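You operate a simulated robot arm through the tools that you are given. There is no shell and no other tool. Be economical: measure what you need, move in short steps, check, and stop when the job is done.

The job below is to be done with a simulated robot arm. You get a single attempt, and the scene is never put back.

## Task
Put the mixing jug on the cream flour tortilla.

The check looks at the end state, three seconds after you hand in, the way a careful person would. Anything else that was tipped, shoved, dropped, spilled or broken makes it a failure.

## Robot
A 6-joint arm with a two-finger parallel gripper, fixed in place. Base frame: the origin is at the foot of the arm, x ahead of it, y to its left, z up; the work surface is at about z = 0. Units: m, rad, N and s.
With the tool pointing down near the work surface it reaches from about 0.14 to 0.58 m from the base axis. Its first joint turns from -1.152 to 1.152 rad. Payload 2.1 kg.
The TCP is the grasp point between the finger pads, 0.03 m short of the fingertips. In the tool frame z runs along the fingers and y along their closing line. Largest opening 0.094 m; finger width 0.028, thickness 0.01; the body of the gripper, 0.05 by 0.096 m, starts 0.055 m behind the TCP.
Orientation is that of the tool frame in the base frame, as a unit quaternion [w, x, y, z]. With the fingers straight down and closing along the base's y, the tool's x points along the base's -x, its y along +y and its z along -z.

## Interface
- The arm moves only by the tool send_rows. Its argument "rows" is a list of rows, each a list of 5 numbers: the shift along the base's x, y, z in m, then the turn about the base's z in rad, then the opening, from 0 (shut) to 1 (fully open). In form: [[x, y, z, twist, gripper], ...]. A call has 1 to 12 rows; each row is the pose to reach, as a shift and turn from the pose commanded when the call began. Rows are played at 5 a second. More than 0.05 m and 0.15 rad between two rows, or a gripper value outside its range, and nothing of the call is played. Where a pose cannot be reached the arm comes as near as it can. A force on the tool above 40 N (or 10 N above the force at the start of the call, whichever is more), or a blocked arm, ends the call early, and 0.2 s more pass. Each finger travels about 0.072 m/s and halts on what it meets, pressing with about 40 N; the grip force reading is that of the motor and also rises with nothing between the fingers. The clock runs only during rows and for 0.2 s after the last one: add rows that repeat a pose to give the fingers time. It gives the time, the measured TCP pose, the force on the tool (base axes), the opening and the grip force at its end, in the units of the frame above (readings bear some noise).
- Cameras (640 x 400 px; columns grow to the right, rows downward): "scene" is fixed at [0.0218, -0.3518, 0.4985]; the picture's right is [0.97, -0.25, 0.00], its down [-0.11, -0.43, -0.90] and it looks along [0.22, 0.87, -0.44] (base axes); focal length 366 px, centre (320, 200). "wrist" rides on the gripper at [0.076, 0.014, -0.102] in the tool frame; the picture's right is [-0.18, 0.98, 0.00], its down [-0.75, -0.14, -0.64] and it looks along [-0.63, -0.12, 0.77] (tool axes); focal length 243 px, centre (320, 200). There is no depth. A picture from a camera that has moved, and an enlarged one, comes with that camera's place and axes in the base frame and with its lens.
- get_image(camera): a new picture of that camera. No time passes.
- zoom(camera, box): a new picture of the part [left, top, right, bottom] of that camera's present view, enlarged. No time passes.
- close_job(): hands the job in; it is judged then, once.

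Go step by step. Nothing tells you positions but the pictures and the camera data: compare them with the known pose of the tool, close in by small moves and look again before you grip or let go. The budget is 90 turns and 38 pictures, counting those below and the enlarged ones. Unless the task says otherwise, let go and move clear before handing in, and close with one line.

The tools are called after ">>>" as a command line: name --pt "numbers of a row" for each row, then --argument value for the rest, lists and objects as JSON in quotes. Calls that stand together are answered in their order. send_rows: Moves the arm, as the interface text tells. Its arguments: {"type":"object","properties":{"rows":{"type":"array"}},"required":["rows"]} The other tools are called the same way: get_image (camera) takes a picture; zoom (camera, box) takes an enlarged picture of a part of a camera's view; close_job () hands the job in.

At the start:

```text
time: 0.0
ee_pos: [0.3111, 0.0953, 0.3306]
ee_rot: [0.0, -0.001, 1.0, 0.0]
ft_force: [0.9, -1.2, -0.9]
opening: 0.0941
finger_force: 0.2
```

scene: 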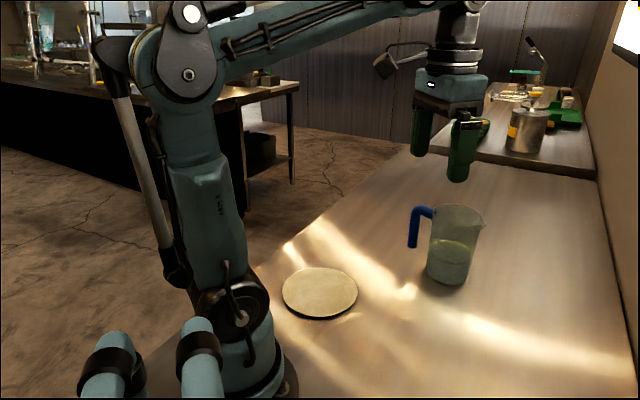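
wrist: 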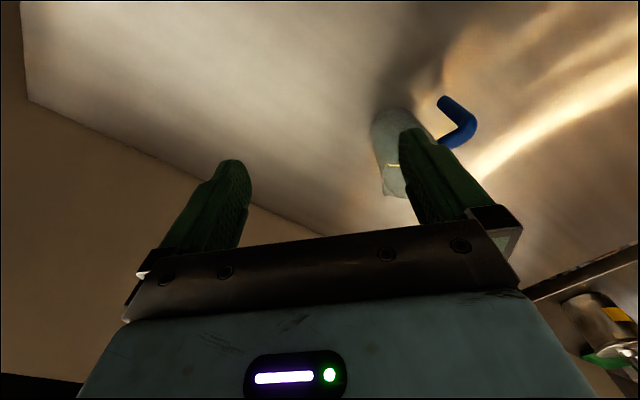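

The jug stands near (0.45, 0.21) with its blue handle pointing toward the base, and the tortilla is near (0.16, 0.21). I'll zoom in for detail before choosing a grip.

>>> zoom --camera "scene" --box '[390, 180, 510, 300]'

>>> zoom --camera "wrist" --box '[340, 70, 500, 220]'

>>> zoom --camera "scene" --box '[250, 240, 390, 340]'

```text
3.33 times, centred on (450, 240) of scene
camera zoom: at [0.0218, -0.3518, 0.4985], right [0.97, -0.25, 0.0], down [-0.11, -0.43, -0.9], along [0.22, 0.87, -0.44], focal length 1220 px, centre (-113, 67)
```

zoom: 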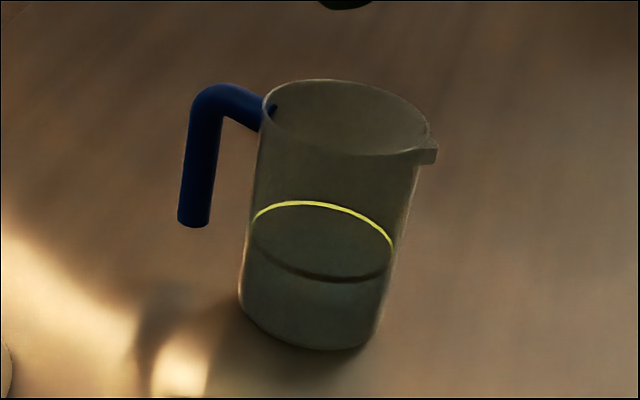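

```text
2.67 times, centred on (420, 145) of wrist
camera zoom: at [0.2348, 0.1088, 0.4342], right [0.18, 0.98, 0.0], down [0.75, -0.14, 0.64], along [0.63, -0.12, -0.77], focal length 647 px, centre (53, 347)
```

zoom: 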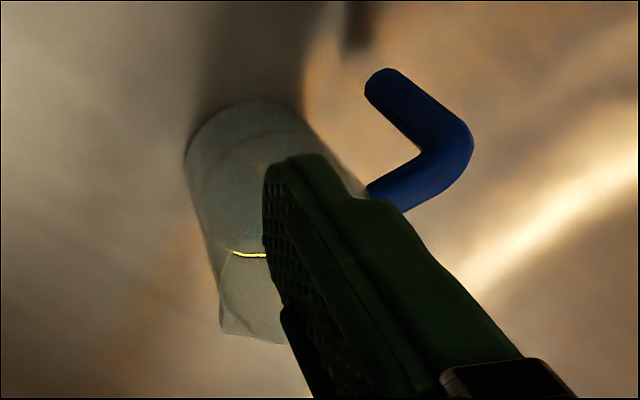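

```text
4.00 times, centred on (320, 290) of scene
camera zoom: at [0.0218, -0.3518, 0.4985], right [0.97, -0.25, 0.0], down [-0.11, -0.43, -0.9], along [0.22, 0.87, -0.44], focal length 1464 px, centre (320, -160)
```

zoom: 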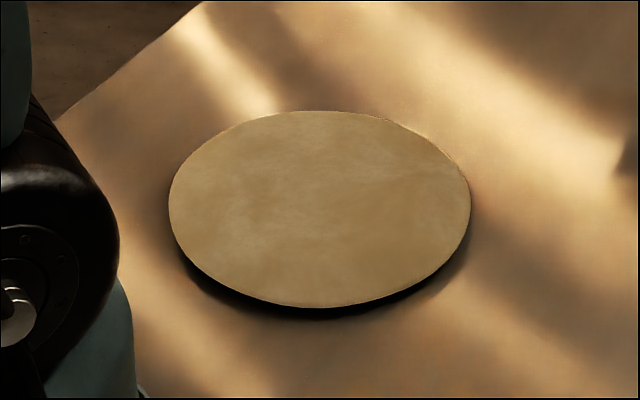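

The jug is about 0.09 m wide and 0.146 m tall, too wide to grip around the body. I'll pinch the wall on its -y side, with one finger inside above the liquid, and first move above that point to look.

>>> send_rows --pt "0.035 0.017 -0.02 0 0.9" --pt "0.07 0.034 -0.04 0 0.8" --pt "0.105 0.051 -0.06 0 0.7" --pt "0.14 0.067 -0.08 0 0.6" --pt "0.14 0.067 -0.1 0 0.6" --pt "0.14 0.067 -0.1 0 0.6"

>>> get_image --camera "scene"

>>> get_image --camera "wrist"

```text
time: 1.4
ee_pos: [0.4515, 0.1604, 0.2309]
ee_rot: [0.0, -0.001, 1.0, 0.0]
ft_force: [0.2, -0.2, 0.1]
opening: 0.0566
finger_force: 0.0
```

```text
32 pictures are left
```

scene: 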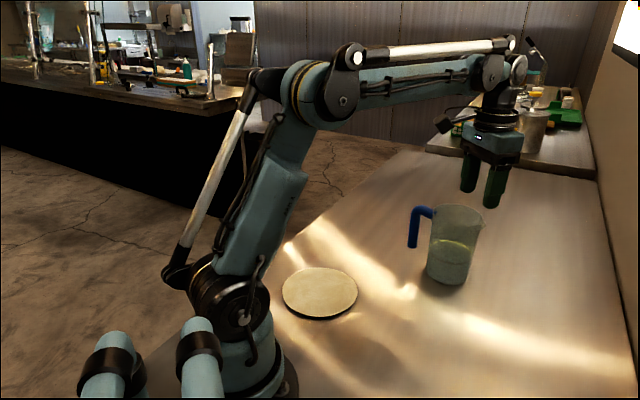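

```text
31 pictures are left
camera wrist: at [0.3747, 0.1753, 0.3338], right [0.18, 0.98, 0.0], down [0.75, -0.14, 0.64], along [0.63, -0.12, -0.77], focal length 243 px, centre (320, 200)
```

wrist: 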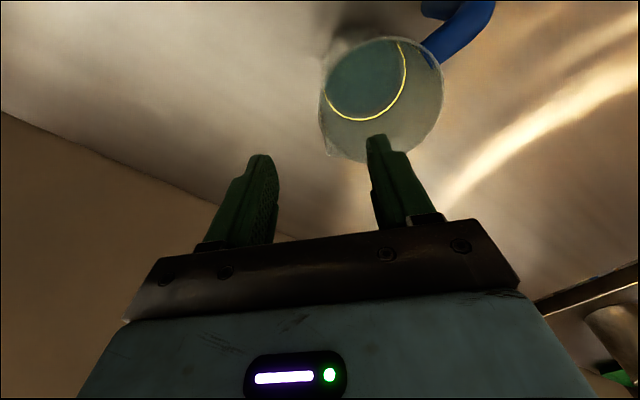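

The fingers are in front of the jug at the expected spot. I'll zoom on the rim to refine its centre.

>>> zoom --camera "wrist" --box '[220, 0, 500, 175]'

>>> zoom --camera "scene" --box '[400, 140, 530, 300]'

```text
2.29 times, centred on (360, 88) of wrist
camera zoom: at [0.3747, 0.1753, 0.3338], right [0.18, 0.98, 0.0], down [0.75, -0.14, 0.64], along [0.63, -0.12, -0.77], focal length 555 px, centre (229, 457)
```

zoom: 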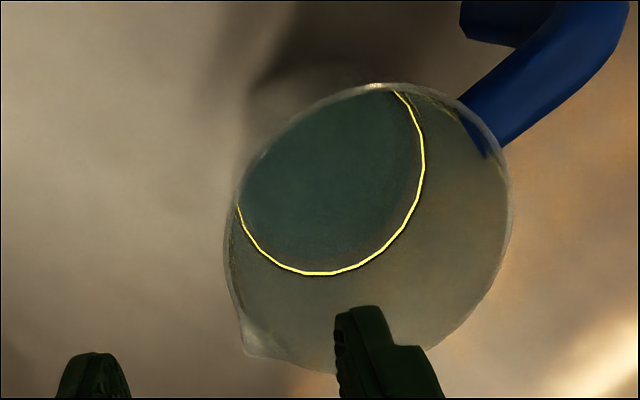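

```text
2.50 times, centred on (465, 220) of scene
camera zoom: at [0.0219, -0.3517, 0.4985], right [0.97, -0.25, 0.0], down [-0.11, -0.43, -0.9], along [0.22, 0.87, -0.44], focal length 915 px, centre (-42, 150)
```

zoom: 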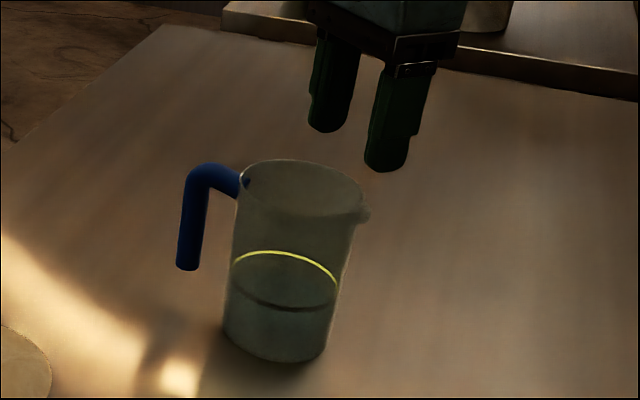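

Rim centre is about (0.446, 0.207) with radius 0.046, and the liquid line is near z = 0.065. I'll shift slightly over the wall and descend partway, until the tips are just past the rim.

>>> send_rows --pt "-0.005 0.002 0 0 0.6" --pt "-0.005 0.002 -0.02 0 0.6" --pt "-0.005 0.002 -0.04 0 0.6" --pt "-0.005 0.002 -0.055 0 0.6" --pt "-0.005 0.002 -0.065 0 0.6"

>>> zoom --camera "scene" --box '[390, 150, 520, 290]'

>>> get_image --camera "wrist"

```text
time: 2.6
ee_pos: [0.446, 0.1627, 0.1662]
ee_rot: [0.0, 0.0, 1.0, 0.0]
ft_force: [0.6, -0.1, -0.6]
opening: 0.0567
finger_force: 0.0
```

```text
2.86 times, centred on (455, 220) of scene
camera zoom: at [0.0218, -0.3518, 0.4985], right [0.97, -0.25, 0.0], down [-0.11, -0.43, -0.9], along [0.22, 0.87, -0.44], focal length 1046 px, centre (-66, 143)
```

zoom: 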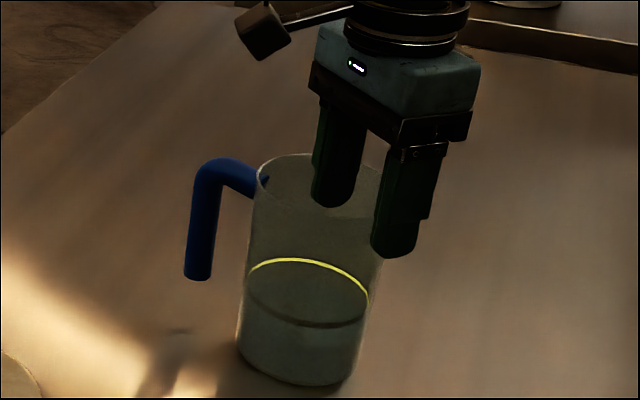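

```text
27 pictures are left
camera wrist: at [0.3697, 0.1773, 0.2687], right [0.18, 0.98, 0.0], down [0.75, -0.14, 0.64], along [0.63, -0.12, -0.77], focal length 243 px, centre (320, 200)
```

wrist: 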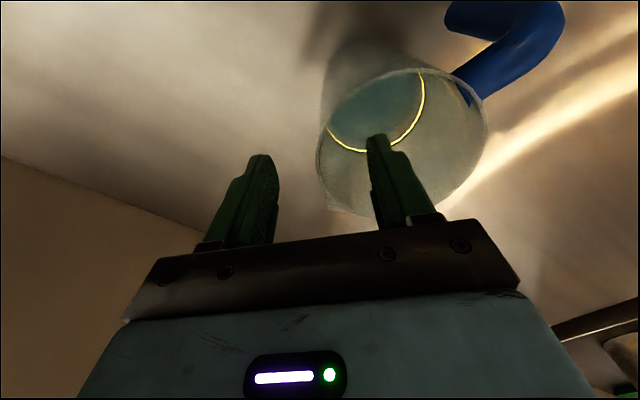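

The inner finger is inside the rim and the outer one is clear. I'll go down to z≈0.113 and then close.

>>> send_rows --pt "0 0.001 -0.015 0 0.6" --pt "0 0.001 -0.03 0 0.6" --pt "0 0.001 -0.042 0 0.6" --pt "0 0.001 -0.053 0 0.6" --pt "0 0.001 -0.053 0 0.6"

>>> zoom --camera "scene" --box '[390, 150, 520, 290]'

>>> get_image --camera "wrist"

```text
time: 3.8
ee_pos: [0.4466, 0.1649, 0.1117]
ee_rot: [0.0, -0.001, 1.0, 0.0]
ft_force: [-0.4, -0.8, -0.5]
opening: 0.0565
finger_force: 0.0
```

```text
2.86 times, centred on (455, 220) of scene
camera zoom: at [0.0218, -0.3518, 0.4985], right [0.97, -0.25, 0.0], down [-0.11, -0.43, -0.9], along [0.22, 0.87, -0.44], focal length 1046 px, centre (-66, 143)
```

zoom: 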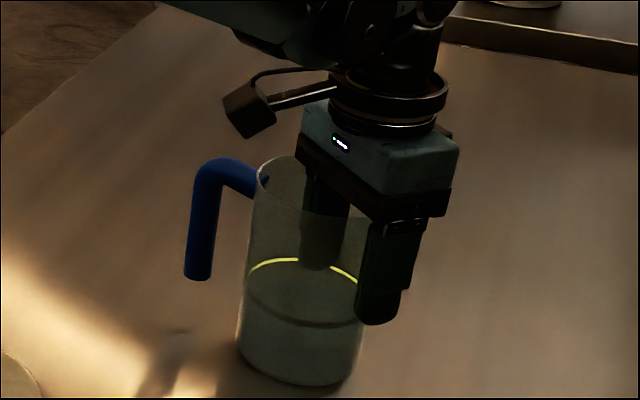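

```text
25 pictures are left
camera wrist: at [0.3698, 0.179, 0.2156], right [0.18, 0.98, 0.0], down [0.75, -0.14, 0.64], along [0.63, -0.12, -0.77], focal length 243 px, centre (320, 200)
```

wrist: 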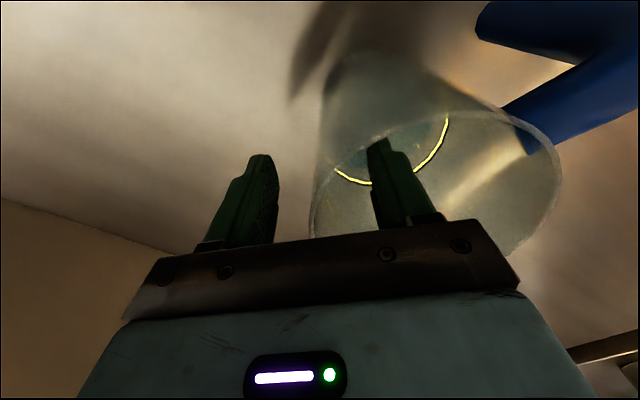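

One finger is inside the jug and one outside, with the wall between them and nothing touched. I'll close gradually.

>>> send_rows --pt "0 0 0 0 0.45" --pt "0 0 0 0 0.3" --pt "0 0 0 0 0.2" --pt "0 0 0 0 0.1" --pt "0 0 0 0 0.0" --pt "0 0 0 0 0.0" --pt "0 0 0 0 0.0" --pt "0 0 0 0 0.0"

>>> get_image --camera "scene"

```text
time: 5.6
ee_pos: [0.4455, 0.1648, 0.112]
ee_rot: [0.0, 0.0, 1.0, 0.001]
ft_force: [-3.1, 2.6, 16.6]
opening: 0.0119
finger_force: 40.2
```

```text
24 pictures are left
```

scene: 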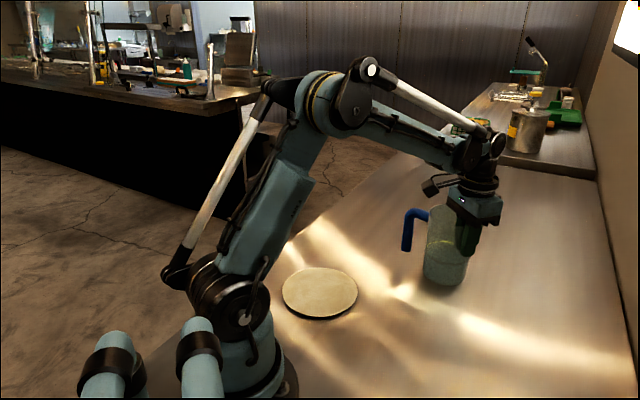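

The grip is holding, but the upward force has risen to 16.6 N, so I'll check that the jug isn't tilted before lifting.

>>> zoom --camera "scene" --box '[390, 160, 520, 300]'

>>> get_image --camera "wrist"

```text
2.86 times, centred on (455, 230) of scene
camera zoom: at [0.0218, -0.3518, 0.4984], right [0.97, -0.25, 0.0], down [-0.11, -0.43, -0.9], along [0.22, 0.87, -0.44], focal length 1046 px, centre (-66, 114)
```

zoom: 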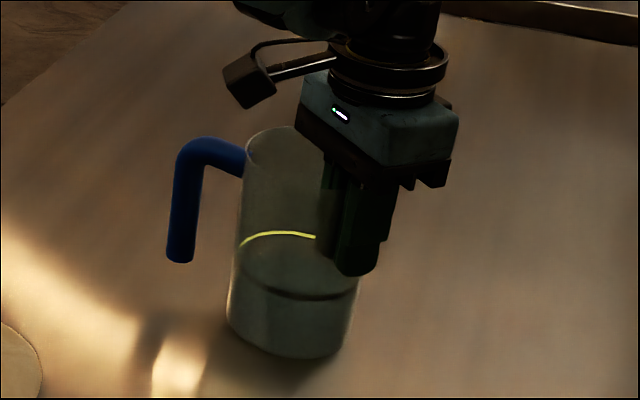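

```text
22 pictures are left
camera wrist: at [0.3696, 0.1791, 0.2161], right [0.18, 0.98, 0.0], down [0.75, -0.14, 0.64], along [0.63, -0.12, -0.77], focal length 243 px, centre (320, 200)
```

wrist: 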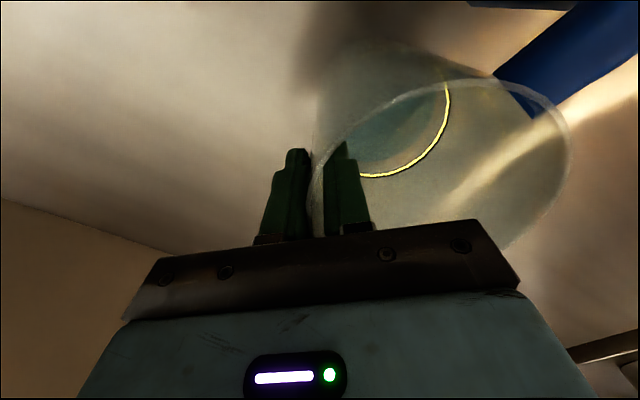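

The jug is tilted by only a couple of degrees, as its tapered wall lines up with the pads. I'll lift a little and check how it hangs.

>>> send_rows --pt "0 0 0.003 0 0" --pt "0 0 0.008 0 0" --pt "0 0 0.014 0 0" --pt "0 0 0.02 0 0" --pt "0 0 0.02 0 0" --pt "0 0 0.02 0 0"

>>> zoom --camera "scene" --box '[390, 150, 520, 300]'

>>> get_image --camera "wrist"

```text
time: 7.0
ee_pos: [0.4469, 0.1651, 0.1334]
ee_rot: [-0.001, -0.001, 1.0, 0.0]
ft_force: [-0.3, 1.0, -0.1]
opening: 0.0112
finger_force: 40.1
```

```text
2.67 times, centred on (455, 225) of scene
camera zoom: at [0.0219, -0.3517, 0.4985], right [0.97, -0.25, 0.0], down [-0.11, -0.43, -0.9], along [0.22, 0.87, -0.44], focal length 976 px, centre (-40, 133)
```

zoom: 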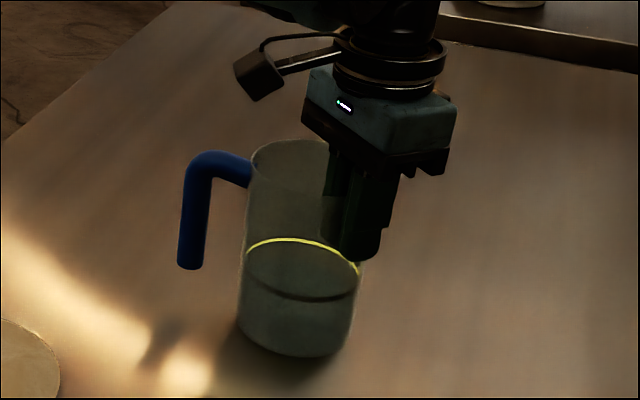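

```text
20 pictures are left
camera wrist: at [0.3696, 0.1788, 0.2363], right [0.18, 0.98, 0.0], down [0.75, -0.14, 0.64], along [0.63, -0.12, -0.77], focal length 243 px, centre (320, 200)
```

wrist: 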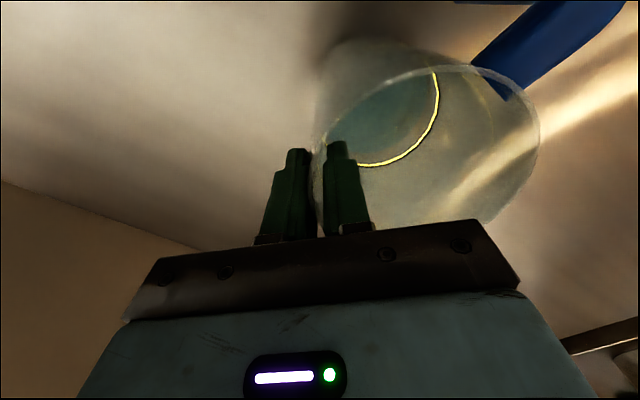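

The jug seems to have moved only about 1 px in the lift, so it may have slipped between the pads. I'll look closely at its base.

>>> zoom --camera "scene" --box '[400, 230, 490, 290]'

```text
6.67 times, centred on (445, 260) of scene
camera zoom: at [0.0219, -0.3517, 0.4985], right [0.97, -0.25, 0.0], down [-0.11, -0.43, -0.9], along [0.22, 0.87, -0.44], focal length 2440 px, centre (-513, -200)
```

zoom: 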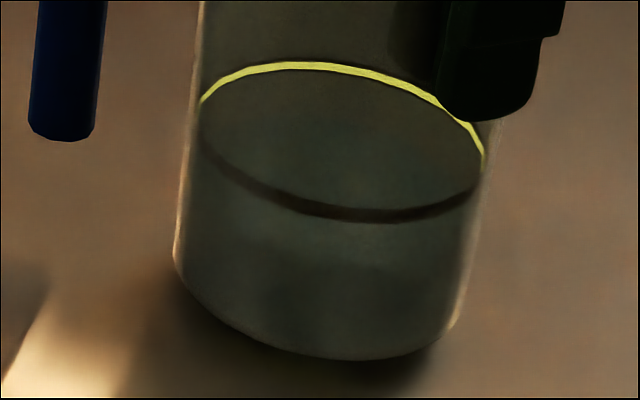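

The base is still on the table. A small further lift will show how much load the grip carries.

>>> send_rows --pt "0 0 0.004 0 0" --pt "0 0 0.008 0 0"

>>> zoom --camera "scene" --box '[390, 150, 520, 300]'

```text
time: 7.6
ee_pos: [0.4462, 0.1645, 0.1408]
ee_rot: [0.0, -0.001, 1.0, 0.0]
ft_force: [-0.4, 0.5, -3.4]
opening: 0.0109
finger_force: 40.5
```

```text
2.67 times, centred on (455, 225) of scene
camera zoom: at [0.0219, -0.3517, 0.4985], right [0.97, -0.25, 0.0], down [-0.11, -0.43, -0.9], along [0.22, 0.87, -0.44], focal length 976 px, centre (-40, 133)
```

zoom: 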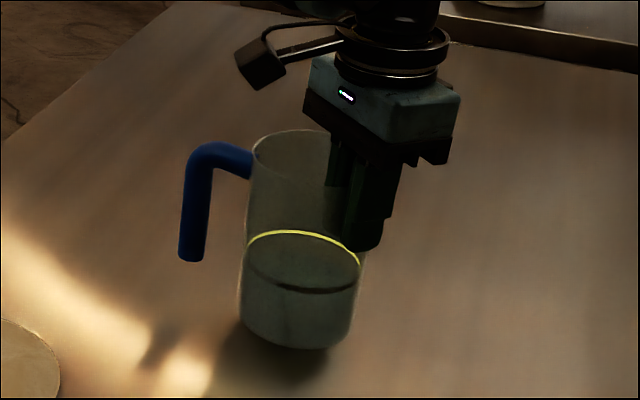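

The jug did rise this time, and the tool carries about 3.4 N. I'll hold for a moment to see whether it creeps.

>>> send_rows --pt "0 0 0 0 0" --pt "0 0 0 0 0" --pt "0 0 0 0 0" --pt "0 0 0 0 0" --pt "0 0 0 0 0" --pt "0 0 0 0 0"

>>> zoom --camera "scene" --box '[390, 150, 520, 300]'

```text
time: 9.0
ee_pos: [0.4456, 0.1645, 0.141]
ee_rot: [0.0, -0.001, 1.0, 0.0]
ft_force: [0.3, 0.5, -3.4]
opening: 0.0114
finger_force: 40.2
```

```text
2.67 times, centred on (455, 225) of scene
camera zoom: at [0.0219, -0.3517, 0.4985], right [0.97, -0.25, 0.0], down [-0.11, -0.43, -0.9], along [0.22, 0.87, -0.44], focal length 976 px, centre (-40, 133)
```

zoom: 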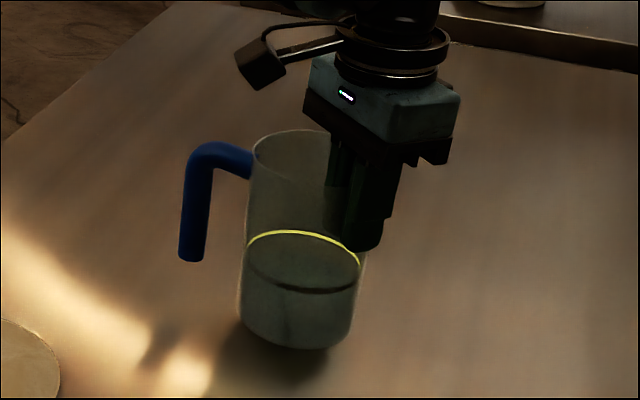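

The grip holds steady. I'll raise the jug about 5 cm slowly, then begin moving toward the tortilla.

>>> send_rows --pt "0 0 0.005 0 0" --pt "0 0 0.015 0 0" --pt "0 0 0.027 0 0" --pt "0 0 0.039 0 0" --pt "0 0 0.047 0 0" --pt "0 0 0.05 0 0" --pt "-0.005 0 0.05 0 0" --pt "-0.015 0.001 0.05 0 0" --pt "-0.03 0.001 0.05 0 0" --pt "-0.045 0.002 0.05 0 0" --pt "-0.055 0.002 0.05 0 0" --pt "-0.06 0.002 0.05 0 0"

>>> get_image --camera "scene"

```text
time: 11.6
ee_pos: [0.3848, 0.1662, 0.1913]
ee_rot: [0.0, 0.0, 1.0, 0.0]
ft_force: [0.0, 0.6, -3.5]
opening: 0.0113
finger_force: 40.4
```

```text
16 pictures are left
```

scene: 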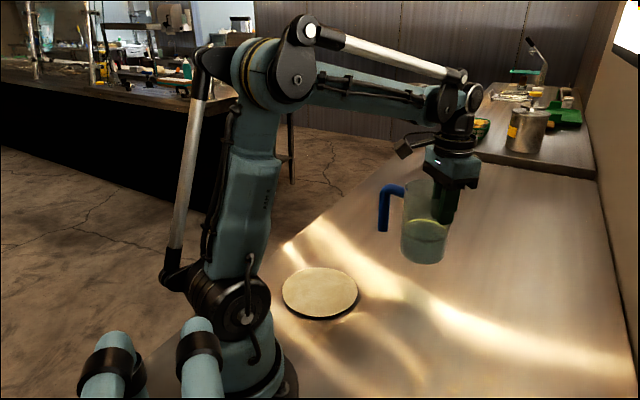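

The jug hangs upright and steady. I'll carry it toward the tortilla.

>>> send_rows --pt "-0.005 0 0 0 0" --pt "-0.015 0 0 0 0" --pt "-0.03 0.001 0 0 0" --pt "-0.047 0.001 0 0 0" --pt "-0.064 0.002 0 0 0" --pt "-0.081 0.002 0 0 0" --pt "-0.098 0.003 0 0 0" --pt "-0.115 0.003 0 0 0" --pt "-0.13 0.004 0 0 0" --pt "-0.14 0.004 0 0 0" --pt "-0.145 0.004 0 0 0" --pt "-0.145 0.004 0 0 0"

>>> get_image --camera "scene"

```text
time: 14.2
ee_pos: [0.2412, 0.1713, 0.1909]
ee_rot: [0.001, -0.001, 1.0, -0.001]
ft_force: [0.4, 0.2, -3.7]
opening: 0.0114
finger_force: 40.5
```

```text
15 pictures are left
```

scene: 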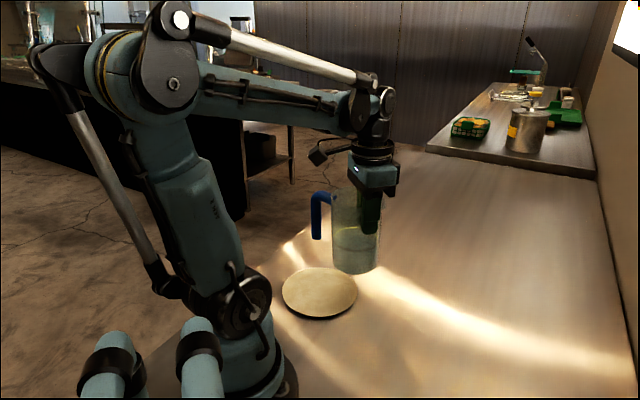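

It's still steady. About 7 cm remain along -x.

>>> send_rows --pt "-0.005 0 0 0 0" --pt "-0.015 0 0 0 0" --pt "-0.03 0 0 0 0" --pt "-0.045 0.001 0 0 0" --pt "-0.058 0.001 0 0 0" --pt "-0.067 0.001 0 0 0" --pt "-0.072 0.001 0 0 0" --pt "-0.072 0.001 0 0 0" --pt "-0.072 0.001 -0.005 0 0" --pt "-0.072 0.001 -0.013 0 0" --pt "-0.072 0.001 -0.02 0 0" --pt "-0.072 0.001 -0.02 0 0"

>>> zoom --camera "scene" --box '[220, 170, 420, 330]'

>>> get_image --camera "wrist"

```text
time: 16.8
ee_pos: [0.1692, 0.17, 0.1719]
ee_rot: [0.0, 0.0, 1.0, -0.001]
ft_force: [-0.5, -0.6, -3.8]
opening: 0.0114
finger_force: 40.0
```

```text
2.50 times, centred on (320, 250) of scene
camera zoom: at [0.0218, -0.3517, 0.4985], right [0.97, -0.25, 0.0], down [-0.11, -0.43, -0.9], along [0.22, 0.87, -0.44], focal length 915 px, centre (320, 75)
```

zoom: 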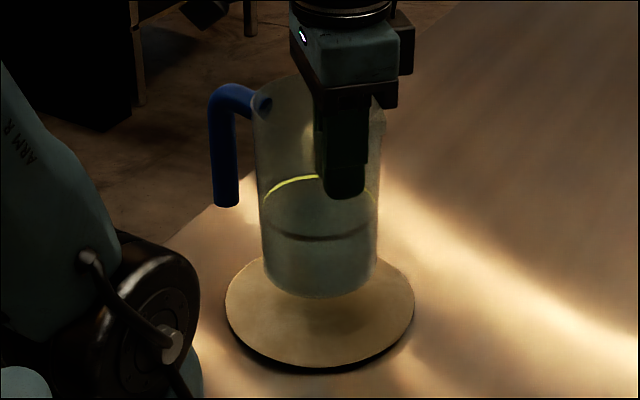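

```text
13 pictures are left
camera wrist: at [0.093, 0.1857, 0.2738], right [0.18, 0.98, 0.0], down [0.75, -0.14, 0.64], along [0.63, -0.12, -0.77], focal length 243 px, centre (320, 200)
```

wrist: 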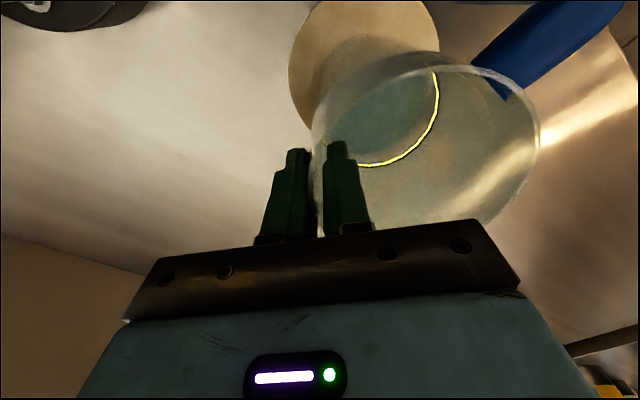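

The jug's base centre is around (0.165, 0.214), right over the tortilla centre and about 3 cm above it. I'll lower it gently.

>>> send_rows --pt "0 0 -0.004 0 0" --pt "0 0 -0.01 0 0" --pt "0 0 -0.015 0 0" --pt "0 0 -0.019 0 0" --pt "0 0 -0.021 0 0" --pt "0 0 -0.021 0 0"

>>> zoom --camera "scene" --box '[260, 240, 380, 320]'

```text
time: 18.2
ee_pos: [0.1692, 0.1715, 0.1512]
ee_rot: [0.0, 0.0, 1.0, 0.0]
ft_force: [0.3, -0.2, -3.2]
opening: 0.0112
finger_force: 40.1
```

```text
5.00 times, centred on (320, 280) of scene
camera zoom: at [0.0218, -0.3517, 0.4985], right [0.97, -0.25, 0.0], down [-0.11, -0.43, -0.9], along [0.22, 0.87, -0.44], focal length 1830 px, centre (320, -200)
```

zoom: 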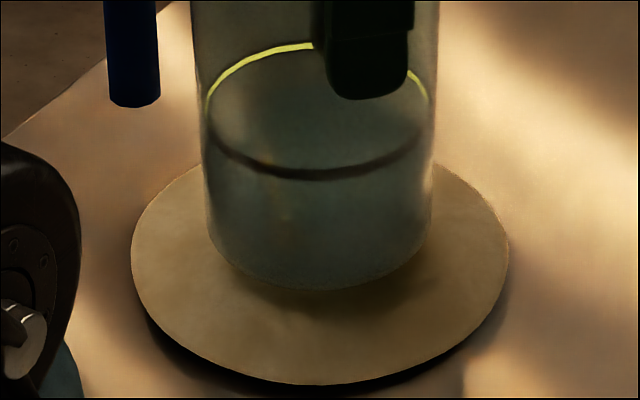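

Still about a centimetre to go. I'll lower in millimetre steps and watch the force.

>>> send_rows --pt "0 0 -0.002 0 0" --pt "0 0 -0.004 0 0" --pt "0 0 -0.005 0 0" --pt "0 0 -0.006 0 0" --pt "0 0 -0.006 0 0"

```text
time: 19.4
ee_pos: [0.1703, 0.1713, 0.1449]
ee_rot: [-0.001, -0.001, 1.0, 0.0]
ft_force: [0.8, -0.3, -3.7]
opening: 0.011
finger_force: 39.6
```

>>> send_rows --pt "0 0 -0.001 0 0" --pt "0 0 -0.002 0 0" --pt "0 0 -0.003 0 0" --pt "0 0 -0.003 0 0"

>>> zoom --camera "scene" --box '[260, 240, 380, 320]'

```text
time: 20.4
ee_pos: [0.1689, 0.1716, 0.1408]
ee_rot: [0.0, -0.001, 1.0, 0.0]
ft_force: [-0.1, 0.0, -2.6]
opening: 0.0112
finger_force: 40.2
```

```text
5.00 times, centred on (320, 280) of scene
camera zoom: at [0.0218, -0.3517, 0.4985], right [0.97, -0.25, 0.0], down [-0.11, -0.43, -0.9], along [0.22, 0.87, -0.44], focal length 1830 px, centre (320, -200)
```

zoom: 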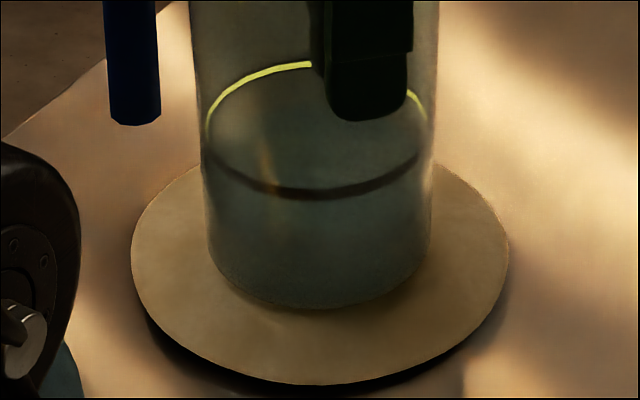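

The force is starting to drop, so one edge is touching the tortilla. I'll go down 2 mm more.

>>> send_rows --pt "0 0 -0.001 0 0" --pt "0 0 -0.002 0 0" --pt "0 0 -0.002 0 0"

```text
time: 21.2
ee_pos: [0.1694, 0.171, 0.1385]
ee_rot: [0.0, 0.001, 1.0, 0.0]
ft_force: [0.3, -2.7, 9.2]
opening: 0.0111
finger_force: 40.1
```

It's seated. I'll ease up 1 mm and open the fingers gradually.

>>> send_rows --pt "0 0 0.001 0 0" --pt "0 0 0.001 0 0.12" --pt "0 0 0.001 0 0.18" --pt "0 0 0.001 0 0.28" --pt "0 0 0.001 0 0.4" --pt "0 0 0.001 0 0.55" --pt "0 0 0.001 0 0.55"

>>> zoom --camera "scene" --box '[220, 180, 420, 330]'

>>> get_image --camera "wrist"

```text
time: 22.8
ee_pos: [0.1686, 0.1716, 0.1399]
ee_rot: [0.0, -0.001, 1.0, 0.0]
ft_force: [0.3, 0.5, -0.3]
opening: 0.0517
finger_force: 0.0
```

```text
2.67 times, centred on (320, 255) of scene
camera zoom: at [0.0218, -0.3518, 0.4985], right [0.97, -0.25, 0.0], down [-0.11, -0.43, -0.9], along [0.22, 0.87, -0.44], focal length 976 px, centre (320, 53)
```

zoom: 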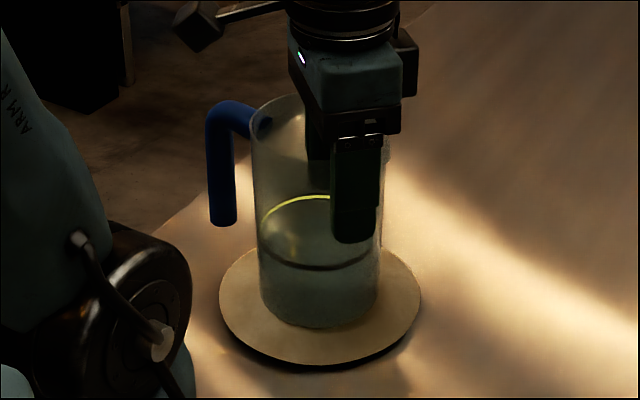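

```text
9 pictures are left
camera wrist: at [0.0927, 0.1857, 0.2433], right [0.18, 0.98, 0.0], down [0.75, -0.14, 0.64], along [0.63, -0.12, -0.77], focal length 243 px, centre (320, 200)
```

wrist: 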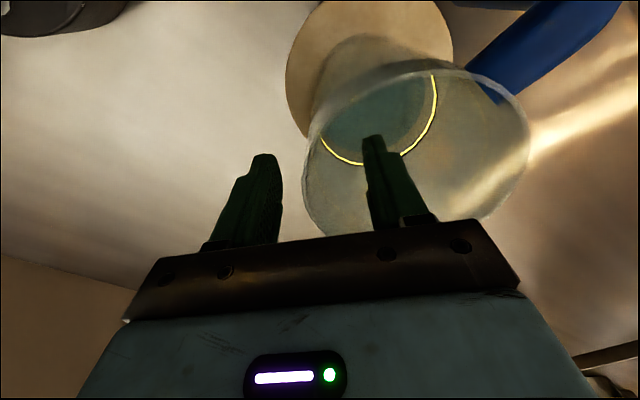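

The jug stands upright on the tortilla, and both fingers are clear of the wall. I'll withdraw straight up.

>>> send_rows --pt "0 0 0.01 0 0.55" --pt "0 0 0.025 0 0.55" --pt "0 0 0.045 0 0.55" --pt "0 0 0.065 0 0.55" --pt "0 0 0.09 0 0.55" --pt "0 0 0.12 0 0.55" --pt "0.03 -0.01 0.14 0 0.55" --pt "0.06 -0.03 0.14 0 0.55" --pt "0.09 -0.05 0.14 0 0.55" --pt "0.09 -0.05 0.14 0 0.55"

>>> get_image --camera "scene"

```text
time: 25.0
ee_pos: [0.2585, 0.1212, 0.2802]
ee_rot: [-0.001, -0.001, 1.0, -0.001]
ft_force: [-0.6, 0.1, -0.6]
opening: 0.0516
finger_force: 0.2
```

```text
8 pictures are left
```

scene: 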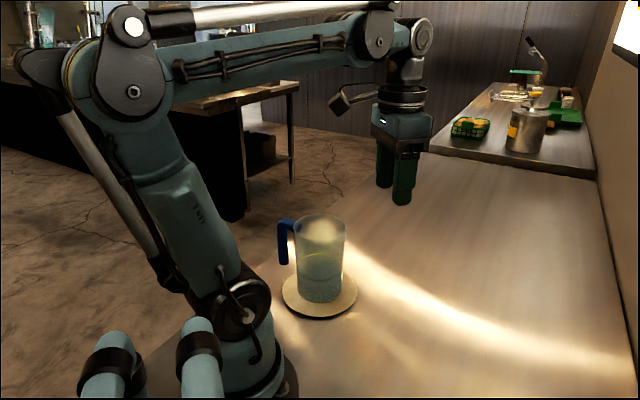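

The jug is upright in the middle of the tortilla, nothing else has moved, and the arm is clear, so I'm handing in.

>>> close_job

```text
The job is handed in.
```

The mixing jug is standing upright on the cream flour tortilla with no spill visible in the pictures, and the arm has let go and moved clear.
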